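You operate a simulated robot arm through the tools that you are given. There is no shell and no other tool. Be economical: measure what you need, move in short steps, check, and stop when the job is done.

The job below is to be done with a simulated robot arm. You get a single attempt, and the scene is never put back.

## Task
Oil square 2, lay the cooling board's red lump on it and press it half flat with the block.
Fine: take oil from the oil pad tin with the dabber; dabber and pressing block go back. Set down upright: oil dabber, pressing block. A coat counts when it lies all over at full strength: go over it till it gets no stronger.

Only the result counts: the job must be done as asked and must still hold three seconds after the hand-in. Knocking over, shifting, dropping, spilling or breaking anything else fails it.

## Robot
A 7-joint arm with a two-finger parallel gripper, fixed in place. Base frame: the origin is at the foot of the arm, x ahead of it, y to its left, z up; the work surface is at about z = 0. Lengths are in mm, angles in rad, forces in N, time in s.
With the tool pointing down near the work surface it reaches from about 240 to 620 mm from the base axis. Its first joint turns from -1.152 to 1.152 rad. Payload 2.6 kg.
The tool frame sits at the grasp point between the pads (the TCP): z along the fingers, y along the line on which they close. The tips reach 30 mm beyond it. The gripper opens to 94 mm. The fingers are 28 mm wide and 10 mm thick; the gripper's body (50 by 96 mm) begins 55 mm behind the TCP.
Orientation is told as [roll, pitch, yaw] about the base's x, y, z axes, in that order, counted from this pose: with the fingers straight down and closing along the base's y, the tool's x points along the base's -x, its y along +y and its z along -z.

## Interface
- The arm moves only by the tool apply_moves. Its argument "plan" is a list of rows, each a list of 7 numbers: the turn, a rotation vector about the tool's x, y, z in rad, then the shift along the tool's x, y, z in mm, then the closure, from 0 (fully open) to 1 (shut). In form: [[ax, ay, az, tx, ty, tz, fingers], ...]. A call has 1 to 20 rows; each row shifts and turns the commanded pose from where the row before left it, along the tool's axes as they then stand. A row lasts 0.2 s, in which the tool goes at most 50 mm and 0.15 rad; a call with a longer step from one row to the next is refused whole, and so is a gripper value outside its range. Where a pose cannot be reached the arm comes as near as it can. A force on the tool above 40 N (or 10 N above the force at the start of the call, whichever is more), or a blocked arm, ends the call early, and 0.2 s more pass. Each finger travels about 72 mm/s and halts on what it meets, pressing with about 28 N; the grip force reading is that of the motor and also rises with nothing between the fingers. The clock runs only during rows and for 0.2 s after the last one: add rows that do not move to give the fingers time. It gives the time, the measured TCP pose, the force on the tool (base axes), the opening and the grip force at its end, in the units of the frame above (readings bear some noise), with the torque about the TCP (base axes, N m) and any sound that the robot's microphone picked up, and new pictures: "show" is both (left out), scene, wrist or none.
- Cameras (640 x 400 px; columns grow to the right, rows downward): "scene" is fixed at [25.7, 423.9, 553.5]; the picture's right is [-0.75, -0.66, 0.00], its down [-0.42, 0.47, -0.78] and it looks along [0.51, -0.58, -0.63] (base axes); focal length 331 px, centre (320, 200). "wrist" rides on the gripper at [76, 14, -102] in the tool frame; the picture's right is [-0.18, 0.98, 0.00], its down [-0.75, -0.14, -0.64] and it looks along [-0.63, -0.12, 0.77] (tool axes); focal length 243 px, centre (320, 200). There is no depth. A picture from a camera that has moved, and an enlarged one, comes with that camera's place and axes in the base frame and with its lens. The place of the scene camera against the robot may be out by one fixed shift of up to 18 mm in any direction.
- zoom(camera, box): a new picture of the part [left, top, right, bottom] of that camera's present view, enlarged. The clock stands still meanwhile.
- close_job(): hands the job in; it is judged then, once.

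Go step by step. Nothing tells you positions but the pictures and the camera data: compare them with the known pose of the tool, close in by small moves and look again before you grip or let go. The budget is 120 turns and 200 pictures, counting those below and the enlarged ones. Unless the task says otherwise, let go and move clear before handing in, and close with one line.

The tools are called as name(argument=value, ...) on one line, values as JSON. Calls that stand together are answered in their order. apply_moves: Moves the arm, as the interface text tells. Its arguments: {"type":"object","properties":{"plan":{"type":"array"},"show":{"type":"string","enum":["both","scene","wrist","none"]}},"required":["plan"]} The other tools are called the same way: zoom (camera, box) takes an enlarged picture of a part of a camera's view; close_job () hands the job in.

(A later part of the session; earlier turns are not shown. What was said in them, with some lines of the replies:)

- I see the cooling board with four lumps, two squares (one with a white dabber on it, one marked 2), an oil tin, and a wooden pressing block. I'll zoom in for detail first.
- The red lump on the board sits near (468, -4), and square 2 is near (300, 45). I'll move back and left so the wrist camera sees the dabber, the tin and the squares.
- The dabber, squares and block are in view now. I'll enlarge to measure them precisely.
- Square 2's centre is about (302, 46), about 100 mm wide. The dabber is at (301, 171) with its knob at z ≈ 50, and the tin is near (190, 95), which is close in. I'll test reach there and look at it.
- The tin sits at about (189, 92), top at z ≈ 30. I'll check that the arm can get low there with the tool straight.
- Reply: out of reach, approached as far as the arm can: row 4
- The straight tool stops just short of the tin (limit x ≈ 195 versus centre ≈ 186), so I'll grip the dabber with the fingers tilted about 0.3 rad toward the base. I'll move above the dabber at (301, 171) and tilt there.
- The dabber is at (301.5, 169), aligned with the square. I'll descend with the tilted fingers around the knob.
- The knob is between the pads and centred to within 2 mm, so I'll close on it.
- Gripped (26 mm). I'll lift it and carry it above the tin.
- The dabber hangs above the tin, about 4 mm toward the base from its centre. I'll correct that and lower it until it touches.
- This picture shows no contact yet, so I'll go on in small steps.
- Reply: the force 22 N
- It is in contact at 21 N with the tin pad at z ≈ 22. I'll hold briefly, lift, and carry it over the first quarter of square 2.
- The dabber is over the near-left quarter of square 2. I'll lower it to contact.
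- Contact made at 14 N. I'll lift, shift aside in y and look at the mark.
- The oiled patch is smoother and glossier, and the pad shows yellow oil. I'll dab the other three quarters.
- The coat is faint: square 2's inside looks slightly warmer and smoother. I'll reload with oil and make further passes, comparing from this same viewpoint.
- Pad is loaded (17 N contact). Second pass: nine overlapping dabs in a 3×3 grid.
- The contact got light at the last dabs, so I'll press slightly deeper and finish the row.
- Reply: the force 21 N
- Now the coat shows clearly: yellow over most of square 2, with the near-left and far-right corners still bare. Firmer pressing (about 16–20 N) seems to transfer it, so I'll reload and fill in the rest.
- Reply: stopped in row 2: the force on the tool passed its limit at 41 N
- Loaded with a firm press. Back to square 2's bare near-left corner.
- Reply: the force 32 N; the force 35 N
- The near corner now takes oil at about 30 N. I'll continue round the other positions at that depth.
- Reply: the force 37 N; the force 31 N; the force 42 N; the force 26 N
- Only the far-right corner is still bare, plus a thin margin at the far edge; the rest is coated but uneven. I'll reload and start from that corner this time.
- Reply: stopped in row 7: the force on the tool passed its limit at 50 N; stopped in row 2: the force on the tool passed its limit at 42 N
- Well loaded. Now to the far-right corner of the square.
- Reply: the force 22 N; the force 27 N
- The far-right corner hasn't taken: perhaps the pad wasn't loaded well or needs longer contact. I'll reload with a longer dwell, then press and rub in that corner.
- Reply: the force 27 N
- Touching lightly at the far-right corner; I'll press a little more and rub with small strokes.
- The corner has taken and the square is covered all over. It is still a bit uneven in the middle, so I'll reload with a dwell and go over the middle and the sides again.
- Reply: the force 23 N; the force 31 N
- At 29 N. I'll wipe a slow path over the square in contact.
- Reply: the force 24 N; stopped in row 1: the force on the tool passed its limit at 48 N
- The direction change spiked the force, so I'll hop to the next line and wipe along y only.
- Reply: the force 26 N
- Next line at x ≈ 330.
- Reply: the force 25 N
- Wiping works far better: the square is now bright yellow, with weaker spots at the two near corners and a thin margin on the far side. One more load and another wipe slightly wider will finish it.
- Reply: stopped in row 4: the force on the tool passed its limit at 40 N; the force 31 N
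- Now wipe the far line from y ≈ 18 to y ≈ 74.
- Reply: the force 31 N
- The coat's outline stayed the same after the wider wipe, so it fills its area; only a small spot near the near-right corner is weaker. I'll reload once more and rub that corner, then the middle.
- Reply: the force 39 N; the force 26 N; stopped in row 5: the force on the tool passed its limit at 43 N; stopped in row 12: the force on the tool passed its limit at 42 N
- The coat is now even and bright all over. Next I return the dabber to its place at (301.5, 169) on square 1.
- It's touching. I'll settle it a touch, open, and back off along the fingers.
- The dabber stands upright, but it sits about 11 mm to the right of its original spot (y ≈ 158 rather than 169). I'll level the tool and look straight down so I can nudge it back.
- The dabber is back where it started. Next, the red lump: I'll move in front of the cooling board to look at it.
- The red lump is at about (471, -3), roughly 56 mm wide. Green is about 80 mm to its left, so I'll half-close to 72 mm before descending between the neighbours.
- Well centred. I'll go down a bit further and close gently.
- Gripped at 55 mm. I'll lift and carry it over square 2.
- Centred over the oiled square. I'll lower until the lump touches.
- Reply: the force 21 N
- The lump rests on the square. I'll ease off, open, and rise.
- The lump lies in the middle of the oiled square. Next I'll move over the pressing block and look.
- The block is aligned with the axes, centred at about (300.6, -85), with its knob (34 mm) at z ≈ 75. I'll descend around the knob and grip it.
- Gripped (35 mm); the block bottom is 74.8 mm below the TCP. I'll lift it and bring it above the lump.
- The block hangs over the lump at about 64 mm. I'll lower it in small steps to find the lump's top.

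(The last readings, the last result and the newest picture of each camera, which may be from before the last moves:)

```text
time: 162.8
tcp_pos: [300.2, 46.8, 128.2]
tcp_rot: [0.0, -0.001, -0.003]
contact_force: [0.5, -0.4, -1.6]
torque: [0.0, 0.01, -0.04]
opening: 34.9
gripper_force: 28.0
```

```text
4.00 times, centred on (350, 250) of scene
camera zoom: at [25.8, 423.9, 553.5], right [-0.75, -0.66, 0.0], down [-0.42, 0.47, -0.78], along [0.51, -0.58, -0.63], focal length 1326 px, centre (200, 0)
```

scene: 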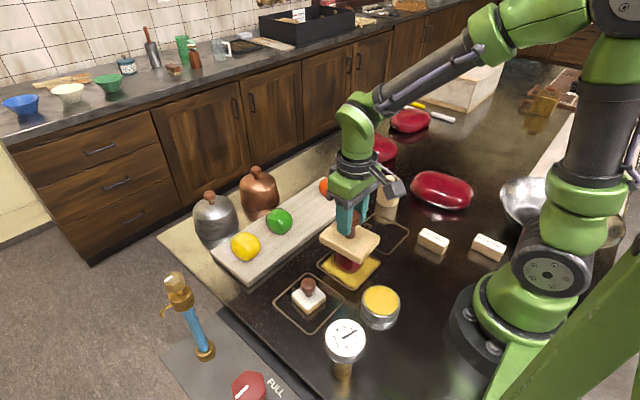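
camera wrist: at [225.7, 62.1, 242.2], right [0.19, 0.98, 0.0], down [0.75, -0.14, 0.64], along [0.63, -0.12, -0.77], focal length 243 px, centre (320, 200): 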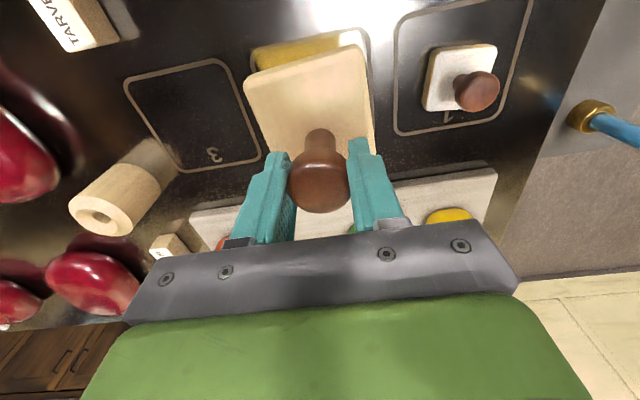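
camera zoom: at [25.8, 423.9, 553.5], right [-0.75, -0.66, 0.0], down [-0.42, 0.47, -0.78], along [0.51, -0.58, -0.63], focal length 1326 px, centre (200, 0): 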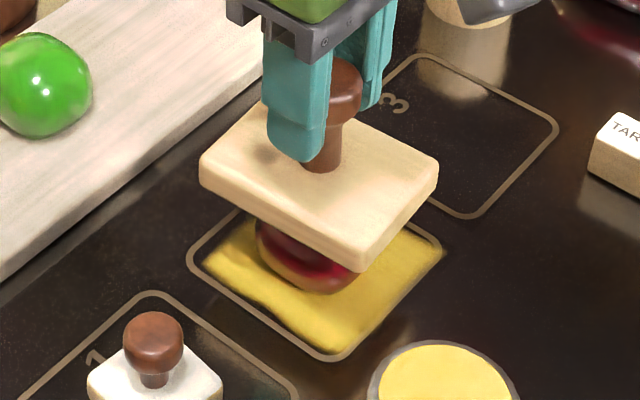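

apply_moves(plan=[[0, 0, 0, 0, 0, 1.5, 1], [0, 0, 0, 0, 0, 0, 1]], show="none")

apply_moves(plan=[[0, 0, 0, 0, 0, 1.5, 1], [0, 0, 0, 0, 0, 0, 1]], show="none")

apply_moves(plan=[[0, 0, 0, 0, 0, 1.5, 1], [0, 0, 0, 0, 0, 0, 1]], show="none")

apply_moves(plan=[[0, 0, 0, 0, 0, 1.5, 1], [0, 0, 0, 0, 0, 0, 1]], show="none")

```text
time: 163.4
tcp_pos: [299.5, 46.6, 125.9]
tcp_rot: [0.0, 0.001, -0.003]
contact_force: [0.4, 0.1, -1.7]
torque: [0.02, -0.01, -0.01]
opening: 34.7
gripper_force: 27.4
```

```text
time: 164.0
tcp_pos: [300.1, 46.3, 125.9]
tcp_rot: [0.0, -0.001, -0.003]
contact_force: [-0.1, -0.2, -1.2]
torque: [0.01, 0.01, 0.01]
opening: 34.7
gripper_force: 28.0
```

```text
time: 164.6
tcp_pos: [301.0, 46.6, 123.2]
tcp_rot: [0.0, 0.0, -0.003]
contact_force: [0.6, 0.4, -1.9]
torque: [0.01, 0.01, -0.03]
opening: 34.9
gripper_force: 27.9
```

```text
time: 165.2
tcp_pos: [298.8, 47.5, 122.4]
tcp_rot: [0.001, -0.002, -0.004]
contact_force: [-0.5, -0.7, -2.4]
torque: [0.01, -0.04, -0.01]
opening: 34.8
gripper_force: 28.1
```

apply_moves(plan=[[0, 0, 0, 0, 0, 1.5, 1], [0, 0, 0, 0, 0, 0, 1]], show="none")

apply_moves(plan=[[0, 0, 0, 0, 0, 1.5, 1], [0, 0, 0, 0, 0, 0, 1]], show="none")

apply_moves(plan=[[0, 0, 0, 0, 0, 1.5, 1], [0, 0, 0, 0, 0, 0, 1]], show="none")

zoom(camera="scene", box=[300, 200, 400, 300])

```text
time: 165.8
tcp_pos: [298.5, 46.7, 121.3]
tcp_rot: [0.002, 0.0, -0.004]
contact_force: [-0.8, 0.0, -1.0]
torque: [-0.01, -0.02, 0.01]
opening: 34.9
gripper_force: 28.0
```

```text
time: 166.4
tcp_pos: [299.8, 45.2, 118.8]
tcp_rot: [0.0, -0.001, -0.003]
contact_force: [0.3, 0.4, -1.4]
torque: [0.02, 0.0, -0.06]
opening: 34.8
gripper_force: 28.0
```

```text
time: 167.0
tcp_pos: [298.1, 46.1, 117.2]
tcp_rot: [-0.001, 0.002, -0.003]
contact_force: [-0.3, 0.0, -1.5]
torque: [0.05, -0.02, 0.03]
opening: 34.9
gripper_force: 27.8
```

```text
4.00 times, centred on (350, 250) of scene
camera zoom: at [25.8, 423.9, 553.5], right [-0.75, -0.66, 0.0], down [-0.42, 0.47, -0.78], along [0.51, -0.58, -0.63], focal length 1326 px, centre (200, 0)
```

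zoom: 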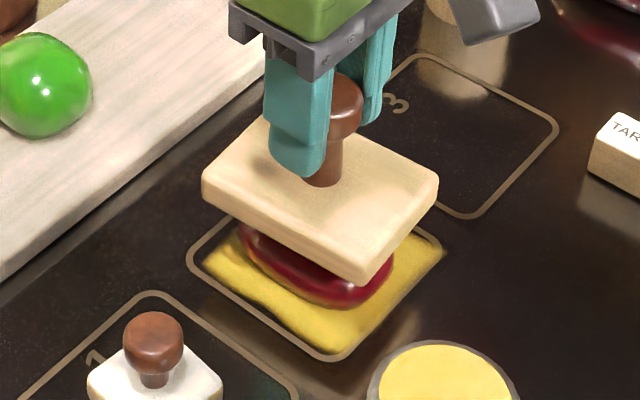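

The lump already bulges under the block with almost no force, so it is very soft. I'll lift and look at how far it has gone before pressing on.

apply_moves(plan=[[0, 0, 0, 0, 0, -40, 1], [0, 0, 0, 0, 0, -40, 1], [0, 0, 0, 0, -45, 0, 1], [0, 0, 0, 0, -45, 0, 1], [0, 0, 0, 0, 0, 0, 1]])

zoom(camera="scene", box=[300, 200, 400, 300])

zoom(camera="wrist", box=[320, 0, 560, 160])

```text
time: 168.2
tcp_pos: [298.3, -43.3, 196.0]
tcp_rot: [0.0, 0.0, -0.004]
contact_force: [-0.4, -0.1, -1.2]
torque: [0.02, -0.02, 0.02]
opening: 34.7
gripper_force: 27.3
camera wrist: at [223.8, -28.7, 299.1], right [0.19, 0.98, 0.0], down [0.75, -0.14, 0.64], along [0.63, -0.12, -0.77], focal length 243 px, centre (320, 200)
```

scene: 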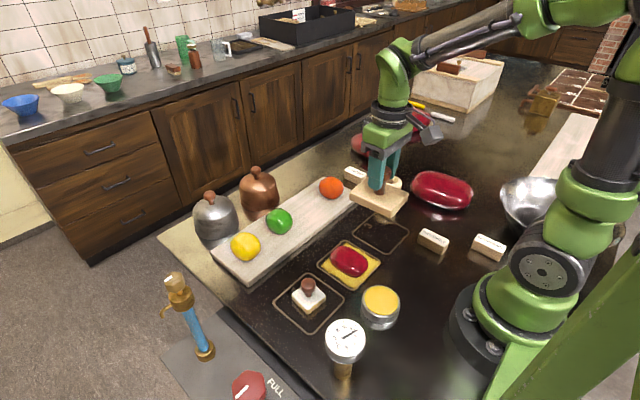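
wrist: 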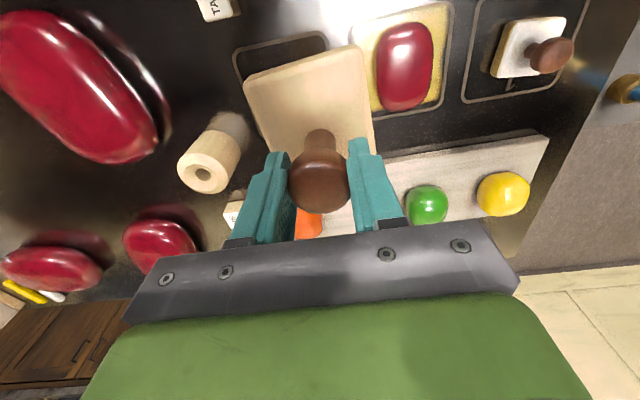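

```text
4.00 times, centred on (350, 250) of scene
camera zoom: at [25.8, 423.9, 553.5], right [-0.75, -0.66, 0.0], down [-0.42, 0.47, -0.78], along [0.51, -0.58, -0.63], focal length 1326 px, centre (200, 0)
```

zoom: 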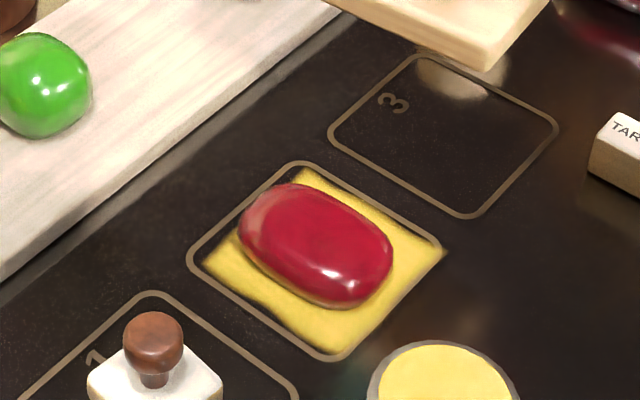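

```text
2.50 times, centred on (440, 80) of wrist
camera zoom: at [223.8, -28.7, 299.1], right [0.19, 0.98, 0.0], down [0.75, -0.14, 0.64], along [0.63, -0.12, -0.77], focal length 606 px, centre (20, 500)
```

zoom: 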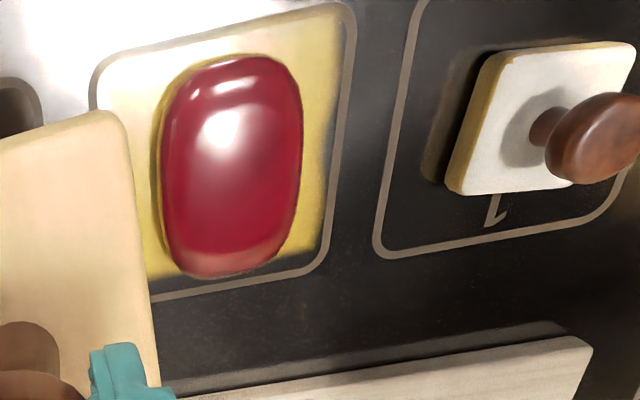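

It has flattened only partly: about 83 × 56 mm now, with the block's underside stopped at about 42 mm from an original height of roughly 53 mm. Half height is about 27 mm, so I'll go back and press further in stages.

apply_moves(plan=[[0, 0, 0, 0, 45, 0, 1], [0, 0, 0, 0, 45, 0, 1], [0, 0, 0, 0, 0, 40, 1], [0, 0, 0, 0, 0, 36, 1], [0, 0, 0, 0, 0, 3, 1], [0, 0, 0, 0, 0, 0, 1]], show="none")

zoom(camera="scene", box=[300, 200, 400, 300])

apply_moves(plan=[[0, 0, 0, 0, 0, 2, 1], [0, 0, 0, 0, 0, 2, 1], [0, 0, 0, 0, 0, 0, 1]], show="none")

zoom(camera="scene", box=[300, 200, 400, 300])

```text
time: 169.6
tcp_pos: [298.5, 48.1, 119.3]
tcp_rot: [-0.002, 0.0, -0.004]
contact_force: [0.0, -0.1, -2.1]
torque: [0.01, -0.02, 0.01]
opening: 34.7
gripper_force: 27.3
```

```text
4.00 times, centred on (350, 250) of scene
camera zoom: at [25.8, 423.9, 553.5], right [-0.75, -0.66, 0.0], down [-0.42, 0.47, -0.78], along [0.51, -0.58, -0.63], focal length 1326 px, centre (200, 0)
```

zoom: 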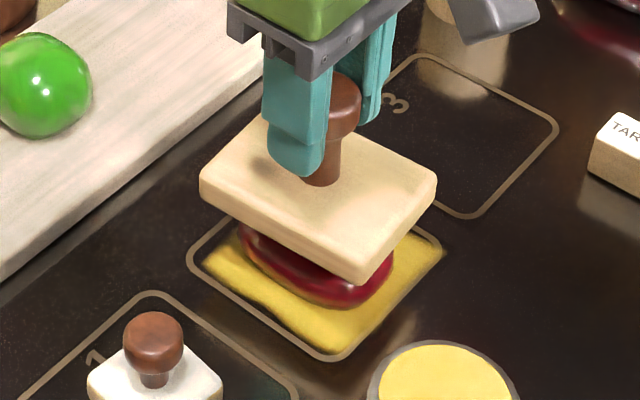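

```text
time: 170.4
tcp_pos: [299.1, 46.5, 115.3]
tcp_rot: [-0.001, -0.001, -0.003]
contact_force: [0.5, -0.3, -1.3]
torque: [0.0, 0.0, -0.04]
opening: 34.6
gripper_force: 27.6
```

```text
4.00 times, centred on (350, 250) of scene
camera zoom: at [25.8, 423.9, 553.5], right [-0.75, -0.66, 0.0], down [-0.42, 0.47, -0.78], along [0.51, -0.58, -0.63], focal length 1326 px, centre (200, 0)
```

zoom: 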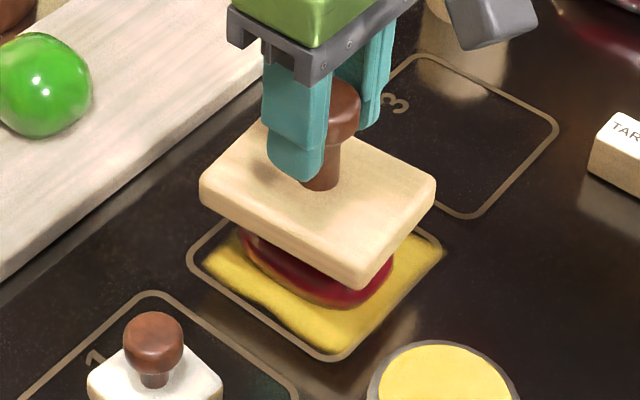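

The lump's outline didn't change between 44 and 40 mm, so its top is already lower than the block. I'll go on down carefully, using the block as a gauge.

apply_moves(plan=[[0, 0, 0, 0, 0, 2, 1], [0, 0, 0, 0, 0, 0, 1]], show="none")

apply_moves(plan=[[0, 0, 0, 0, 0, 2, 1], [0, 0, 0, 0, 0, 0, 1]], show="none")

zoom(camera="scene", box=[300, 200, 400, 300])

```text
time: 171.0
tcp_pos: [299.6, 46.6, 112.8]
tcp_rot: [0.0, 0.001, -0.004]
contact_force: [0.3, 0.1, -1.7]
torque: [0.02, -0.04, 0.04]
opening: 34.9
gripper_force: 28.4
```

```text
time: 171.6
tcp_pos: [299.5, 46.0, 111.7]
tcp_rot: [-0.001, -0.001, -0.003]
contact_force: [-0.6, -0.4, -1.9]
torque: [0.03, 0.02, 0.02]
opening: 35.0
gripper_force: 28.5
```

```text
4.00 times, centred on (350, 250) of scene
camera zoom: at [25.8, 423.9, 553.5], right [-0.75, -0.66, 0.0], down [-0.42, 0.47, -0.78], along [0.51, -0.58, -0.63], focal length 1326 px, centre (200, 0)
```

zoom: 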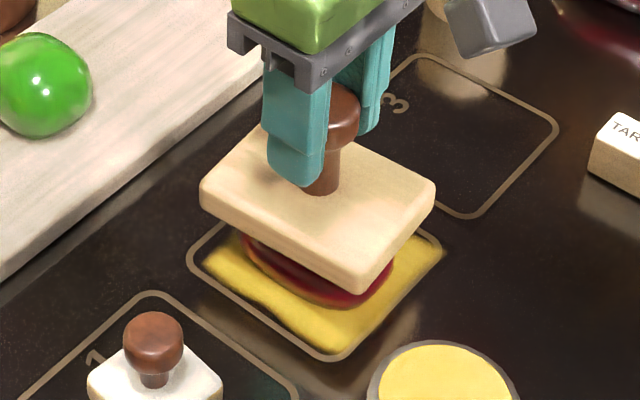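

apply_moves(plan=[[0, 0, 0, 0, 0, 2, 1], [0, 0, 0, 0, 0, 0, 1]], show="none")

apply_moves(plan=[[0, 0, 0, 0, 0, 1.5, 1], [0, 0, 0, 0, 0, 0, 1]], show="none")

zoom(camera="scene", box=[300, 200, 400, 300])

```text
time: 172.2
tcp_pos: [301.2, 46.7, 109.8]
tcp_rot: [0.0, 0.0, -0.003]
contact_force: [0.1, 0.0, -1.1]
torque: [-0.02, 0.01, 0.04]
opening: 34.7
gripper_force: 28.1
```

```text
time: 172.8
tcp_pos: [300.1, 45.7, 108.2]
tcp_rot: [0.0, 0.0, -0.003]
contact_force: [0.6, -0.8, -0.6]
torque: [0.03, -0.01, 0.04]
opening: 34.8
gripper_force: 28.4
```

```text
4.00 times, centred on (350, 250) of scene
camera zoom: at [25.8, 423.9, 553.5], right [-0.75, -0.66, 0.0], down [-0.42, 0.47, -0.78], along [0.51, -0.58, -0.63], focal length 1326 px, centre (200, 0)
```

zoom: 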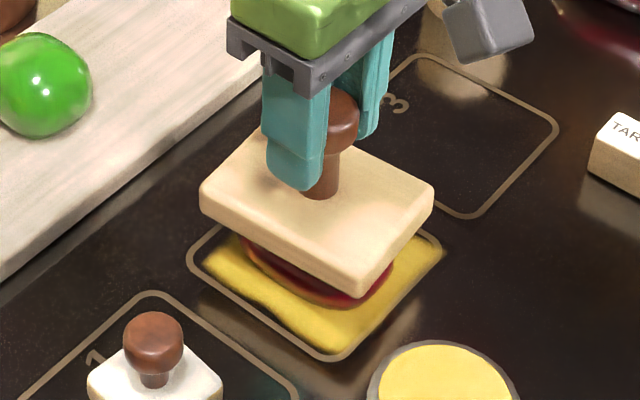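

apply_moves(plan=[[0, 0, 0, 0, 0, 1.5, 1], [0, 0, 0, 0, 0, 0, 1]], show="none")

apply_moves(plan=[[0, 0, 0, 0, 0, 1, 1], [0, 0, 0, 0, 0, 0, 1]], show="none")

zoom(camera="scene", box=[320, 230, 380, 290])

```text
time: 173.4
tcp_pos: [300.5, 46.9, 106.3]
tcp_rot: [0.0, 0.001, -0.003]
contact_force: [-0.4, 0.4, -1.3]
torque: [0.0, 0.01, 0.01]
opening: 34.8
gripper_force: 28.2
```

```text
time: 174.0
tcp_pos: [300.4, 46.6, 105.6]
tcp_rot: [0.0, 0.001, -0.004]
contact_force: [1.0, 0.5, -0.9]
torque: [0.0, 0.0, 0.0]
opening: 35.1
gripper_force: 28.2
```

```text
6.67 times, centred on (350, 260) of scene
camera zoom: at [25.8, 423.9, 553.5], right [-0.75, -0.66, 0.0], down [-0.42, 0.47, -0.78], along [0.51, -0.58, -0.63], focal length 2209 px, centre (120, -200)
```

zoom: 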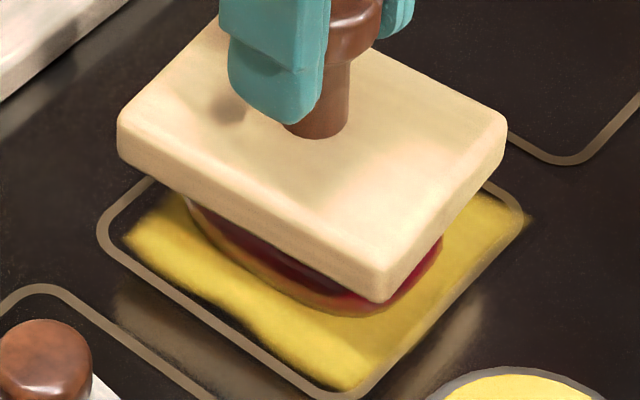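

The outline hardly changes though the block is at about 31 mm. I'll lift away again and compare the lump from the same spot as before.

apply_moves(plan=[[0, 0, 0, 0, 0, -45, 1], [0, 0, 0, 0, 0, -45, 1], [0, 0, 0, 0, -45, 0, 1], [0, 0, 0, 0, -45, 0, 1], [0, 0, 0, 0, 0, 0, 1]], show="none")

zoom(camera="scene", box=[300, 200, 400, 300])

zoom(camera="wrist", box=[320, 0, 560, 160])

```text
time: 175.2
tcp_pos: [297.7, -43.6, 195.3]
tcp_rot: [0.0, 0.0, -0.004]
contact_force: [-0.4, -0.4, -1.9]
torque: [-0.02, -0.02, 0.04]
opening: 34.8
gripper_force: 27.8
```

```text
4.00 times, centred on (350, 250) of scene
camera zoom: at [25.8, 423.9, 553.5], right [-0.75, -0.66, 0.0], down [-0.42, 0.47, -0.78], along [0.51, -0.58, -0.63], focal length 1326 px, centre (200, 0)
```

zoom: 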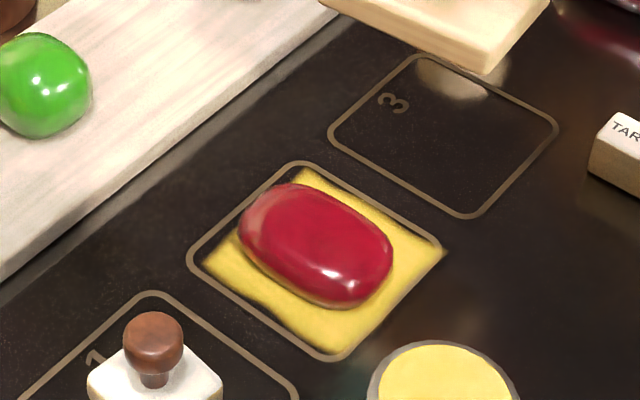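

```text
2.50 times, centred on (440, 80) of wrist
camera zoom: at [223.1, -28.5, 297.2], right [0.19, 0.98, 0.0], down [0.75, -0.14, 0.64], along [0.63, -0.12, -0.77], focal length 606 px, centre (20, 500)
```

zoom: 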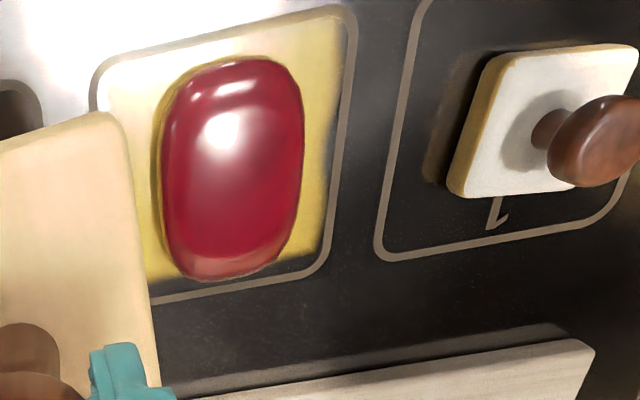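

The outline is unchanged, so the lump is already lower than 31 mm. Comparing silhouettes, I put it at roughly 45 mm before and 20–25 mm now, close to half. As a safe check I'll lower the block to about 25 mm and watch for contact.

apply_moves(plan=[[0, 0, 0, 0, 45, 0, 1], [0, 0, 0, -1, 45, 0, 1], [0, 0, 0, 0, 0, 45, 1], [0, 0, 0, 0, 0, 43, 1], [0, 0, 0, 0, 0, 3, 1], [0, 0, 0, 0, 0, 2, 1], [0, 0, 0, 0, 0, 0, 1]], show="none")

apply_moves(plan=[[0, 0, 0, 0, 0, 1.5, 1], [0, 0, 0, 0, 0, 0, 1]], show="none")

zoom(camera="scene", box=[320, 230, 380, 290])

```text
time: 176.8
tcp_pos: [302.6, 47.8, 101.3]
tcp_rot: [0.0, 0.001, -0.006]
contact_force: [-0.6, 0.1, -1.8]
torque: [0.03, 0.01, -0.03]
opening: 34.9
gripper_force: 27.6
```

```text
time: 177.4
tcp_pos: [302.0, 46.9, 100.8]
tcp_rot: [0.002, 0.001, -0.005]
contact_force: [-0.6, 0.2, -1.6]
torque: [0.02, -0.03, 0.0]
opening: 35.0
gripper_force: 28.0
```

```text
6.67 times, centred on (350, 260) of scene
camera zoom: at [25.8, 423.9, 553.5], right [-0.75, -0.66, 0.0], down [-0.42, 0.47, -0.78], along [0.51, -0.58, -0.63], focal length 2209 px, centre (120, -200)
```

zoom: 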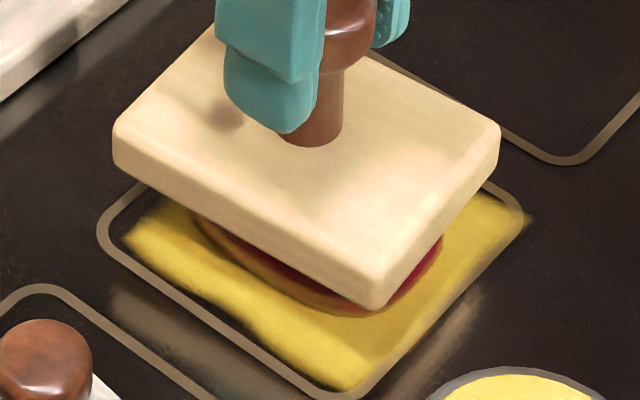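

Still untouched at about 26 mm. I'll do two more 1 mm steps while watching the force.

apply_moves(plan=[[0, 0, 0, 0, 0, 1, 1], [0, 0, 0, 0, 0, 0, 1]], show="none")

apply_moves(plan=[[0, 0, 0, 0, 0, 1, 1], [0, 0, 0, 0, 0, 0, 1]], show="none")

zoom(camera="scene", box=[320, 230, 380, 290])

```text
time: 178.0
tcp_pos: [300.6, 46.7, 98.7]
tcp_rot: [-0.001, 0.0, -0.003]
contact_force: [-0.5, -0.3, -1.6]
torque: [-0.01, 0.04, 0.01]
opening: 34.6
gripper_force: 28.0
```

```text
time: 178.6
tcp_pos: [301.2, 46.5, 98.7]
tcp_rot: [0.001, -0.001, -0.003]
contact_force: [-1.0, -0.5, 2.4]
torque: [0.01, 0.0, -0.01]
opening: 34.6
gripper_force: 27.5
```

```text
6.67 times, centred on (350, 260) of scene
camera zoom: at [25.7, 423.9, 553.5], right [-0.75, -0.66, 0.0], down [-0.42, 0.47, -0.78], along [0.51, -0.58, -0.63], focal length 2209 px, centre (120, -200)
```

zoom: 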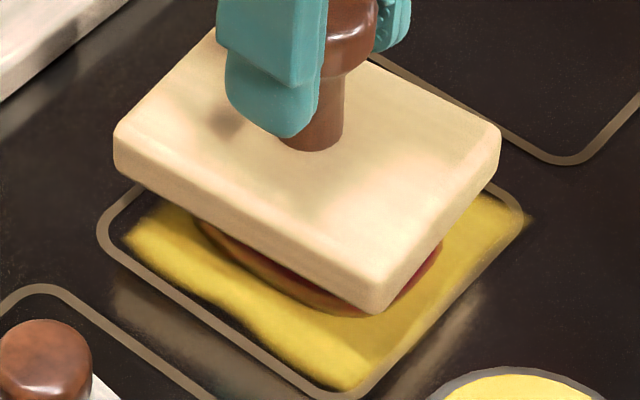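

Contact at a block height of about 24 mm with the lump now resisting: the original was about 48 mm, so it is half flat. I'll stop pressing and take the block back to square 3.

apply_moves(plan=[[0, 0, 0, 0, 0, -40, 1], [0, 0, 0, 0, 0, -30, 1], [0, 0, 0, 0, -44, 0, 1], [0, 0, 0, 0, -44, 0, 1], [0, 0, 0, 0.5, -44, 0, 1], [0, 0, 0, 0, 0, 40, 1], [0, 0, 0, 0, 0, 40, 1], [0, 0, 0, 0, 0, 0, 1]])

zoom(camera="scene", box=[300, 190, 420, 310])

```text
time: 180.4
tcp_pos: [301.7, -85.0, 86.6]
tcp_rot: [-0.001, 0.001, -0.004]
contact_force: [-0.1, 0.0, -1.9]
torque: [-0.02, -0.01, -0.01]
opening: 34.6
gripper_force: 28.5
camera wrist: at [226.4, -70.7, 189.7], right [0.19, 0.98, 0.0], down [0.75, -0.14, 0.64], along [0.63, -0.12, -0.77], focal length 243 px, centre (320, 200)
```

scene: 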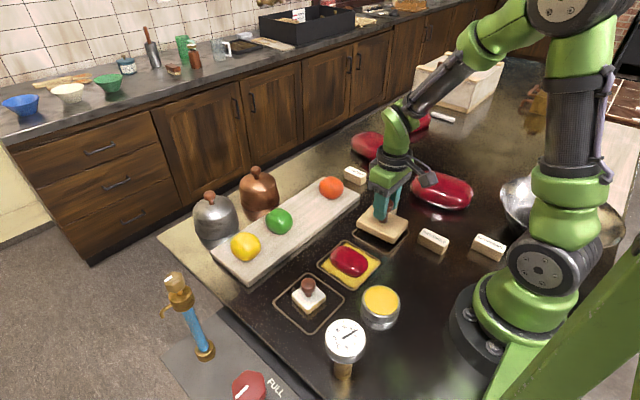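
wrist: 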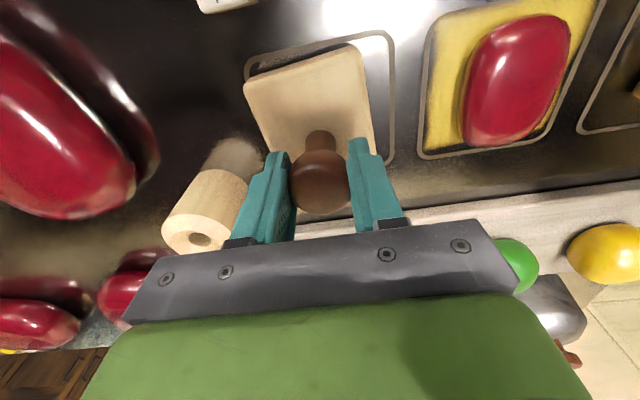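

```text
3.33 times, centred on (360, 250) of scene
camera zoom: at [25.8, 423.9, 553.5], right [-0.75, -0.66, 0.0], down [-0.42, 0.47, -0.78], along [0.51, -0.58, -0.63], focal length 1105 px, centre (187, 33)
```

zoom: 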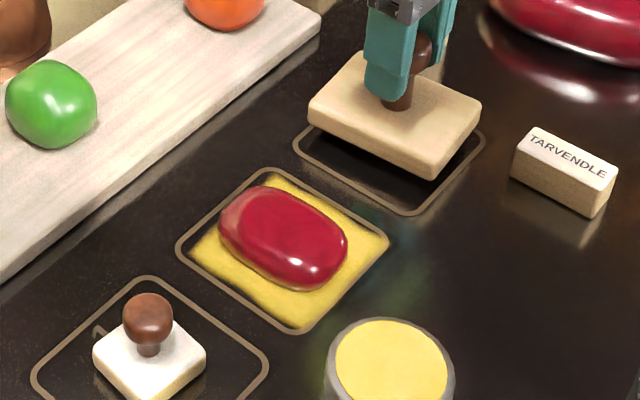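

The lump keeps its half-flat shape in the square. I'll set the block down gently.

apply_moves(plan=[[0, 0, 0, 1, 0, 9, 1], [0, 0, 0, 0, 0, 1, 1], [0, 0, 0, 0, 0, 0, 1]], show="none")

apply_moves(plan=[[0, 0, 0, 0, 0, 1, 1], [0, 0, 0, 0, 0, 0, 1]], show="none")

apply_moves(plan=[[0, 0, 0, 0, 0, 0.7, 1], [0, 0, 0, 0, 0, 0, 1]], show="none")

```text
time: 181.2
tcp_pos: [298.9, -85.5, 78.1]
tcp_rot: [-0.001, 0.0, -0.005]
contact_force: [0.1, -0.1, -1.0]
torque: [0.0, 0.02, 0.01]
opening: 34.5
gripper_force: 28.1
```

```text
time: 181.8
tcp_pos: [299.8, -85.0, 76.6]
tcp_rot: [0.002, -0.001, -0.004]
contact_force: [0.8, -0.5, -3.0]
torque: [0.0, 0.0, 0.02]
opening: 34.7
gripper_force: 28.0
```

```text
time: 182.4
tcp_pos: [299.5, -86.3, 75.8]
tcp_rot: [-0.002, 0.0, -0.003]
contact_force: [0.4, 0.1, -1.0]
torque: [0.0, 0.0, -0.01]
opening: 34.7
gripper_force: 28.5
```

apply_moves(plan=[[0, 0, 0, 0, 0, 0.7, 1], [0, 0, 0, 0, 0, 0, 1]], show="none")

apply_moves(plan=[[0, 0, 0, 0, 0, 0.6, 1], [0, 0, 0, 0, 0, 0, 1]], show="none")

```text
time: 183.0
tcp_pos: [298.7, -84.3, 75.3]
tcp_rot: [0.0, 0.001, -0.003]
contact_force: [-0.4, 0.8, -1.5]
torque: [-0.02, 0.0, 0.01]
opening: 34.8
gripper_force: 27.9
```

```text
time: 183.6
tcp_pos: [299.1, -85.1, 75.8]
tcp_rot: [0.0, 0.001, -0.002]
contact_force: [-0.3, -0.3, -0.7]
torque: [0.01, 0.01, 0.02]
opening: 34.9
gripper_force: 27.5
```

apply_moves(plan=[[0, 0, 0, 0, 0, 0.7, 1], [0, 0, 0, 0, 0, 0, 1]], show="none")

apply_moves(plan=[[0, 0, 0, 0, 0, 0.6, 1], [0, 0, 0, 0, 0, 0, 1]], show="none")

```text
time: 184.2
tcp_pos: [300.0, -85.7, 74.8]
tcp_rot: [-0.001, 0.001, -0.004]
contact_force: [-2.0, 1.1, 6.3]
torque: [0.05, -0.27, 0.04]
opening: 34.8
gripper_force: 27.7
```

```text
time: 184.8
tcp_pos: [299.7, -84.7, 74.6]
tcp_rot: [0.001, -0.001, -0.006]
contact_force: [-7.5, -2.4, 19.2]
torque: [-0.02, 0.05, -0.08]
opening: 34.7
gripper_force: 28.2
```

It's down. I'll ease off, open, and rise clear.

apply_moves(plan=[[0, 0, 0, 0, 0, -0.8, 1], [0, 0, 0, 0, 0, 0, 0.55], [0, 0, 0, 0, 0, 0, 0.35], [0, 0, 0, 0, 0, 0, 0.1], [0, 0, 0, 0, 0, 0, 0], [0, 0, 0, 0, 0, 0, 0], [0, 0, 0, 0, 0, -40, 0], [0, 0, 0, 0, 0, -45, 0], [0, 0, 0, 0, 0, -45, 0], [0, 0, 0, 0, 0, 0, 0]])

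zoom(camera="scene", box=[280, 170, 440, 320])

```text
time: 187.0
tcp_pos: [297.3, -86.7, 204.9]
tcp_rot: [0.0, -0.001, -0.005]
contact_force: [0.4, -0.6, 0.2]
torque: [0.01, 0.0, -0.03]
opening: 94.3
gripper_force: 0.1
camera wrist: at [223.2, -70.5, 308.1], right [0.19, 0.98, 0.0], down [0.75, -0.14, 0.64], along [0.63, -0.12, -0.77], focal length 243 px, centre (320, 200)
```

scene: 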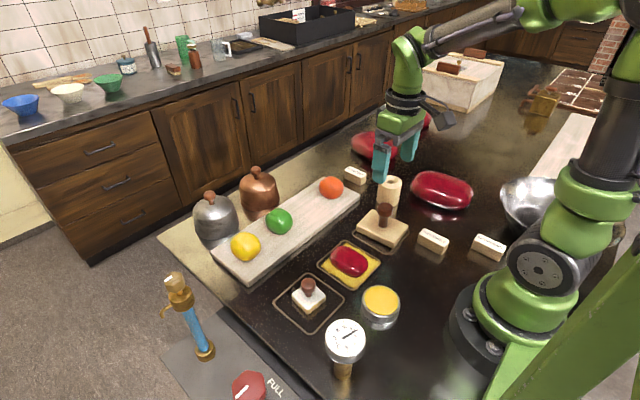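
wrist: 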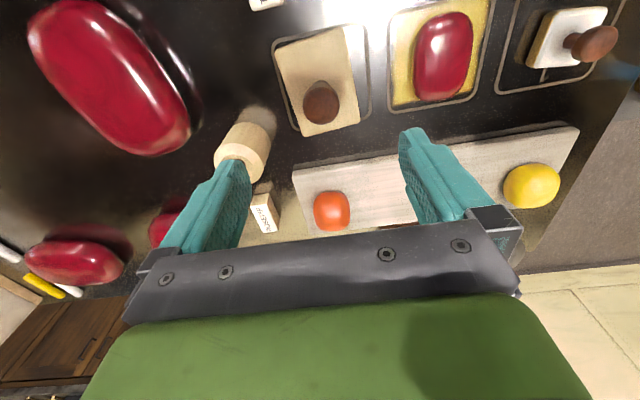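

```text
2.67 times, centred on (360, 245) of scene
camera zoom: at [25.7, 423.9, 553.5], right [-0.75, -0.66, 0.0], down [-0.42, 0.47, -0.78], along [0.51, -0.58, -0.63], focal length 884 px, centre (213, 80)
```

zoom: 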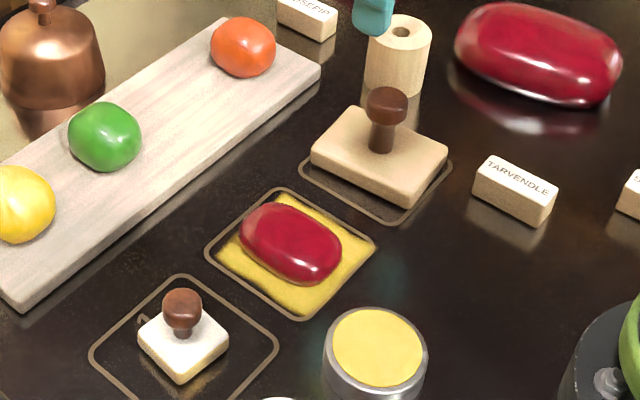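

Everything stands in place: the dabber is on square 1, the block on square 3, and the half-flat red lump lies on the oiled square 2. The gripper is clear, so I'll hand in.

close_job()

```text
The job is handed in.
```

I oiled square 2 all over, laid the board's red lump on it and pressed it to about 24 mm. I put its starting height at about 48 mm, but that is an estimate from the camera pictures, so "half flat" is approximate. The dabber and the pressing block are back upright in their places, and the job is handed in.
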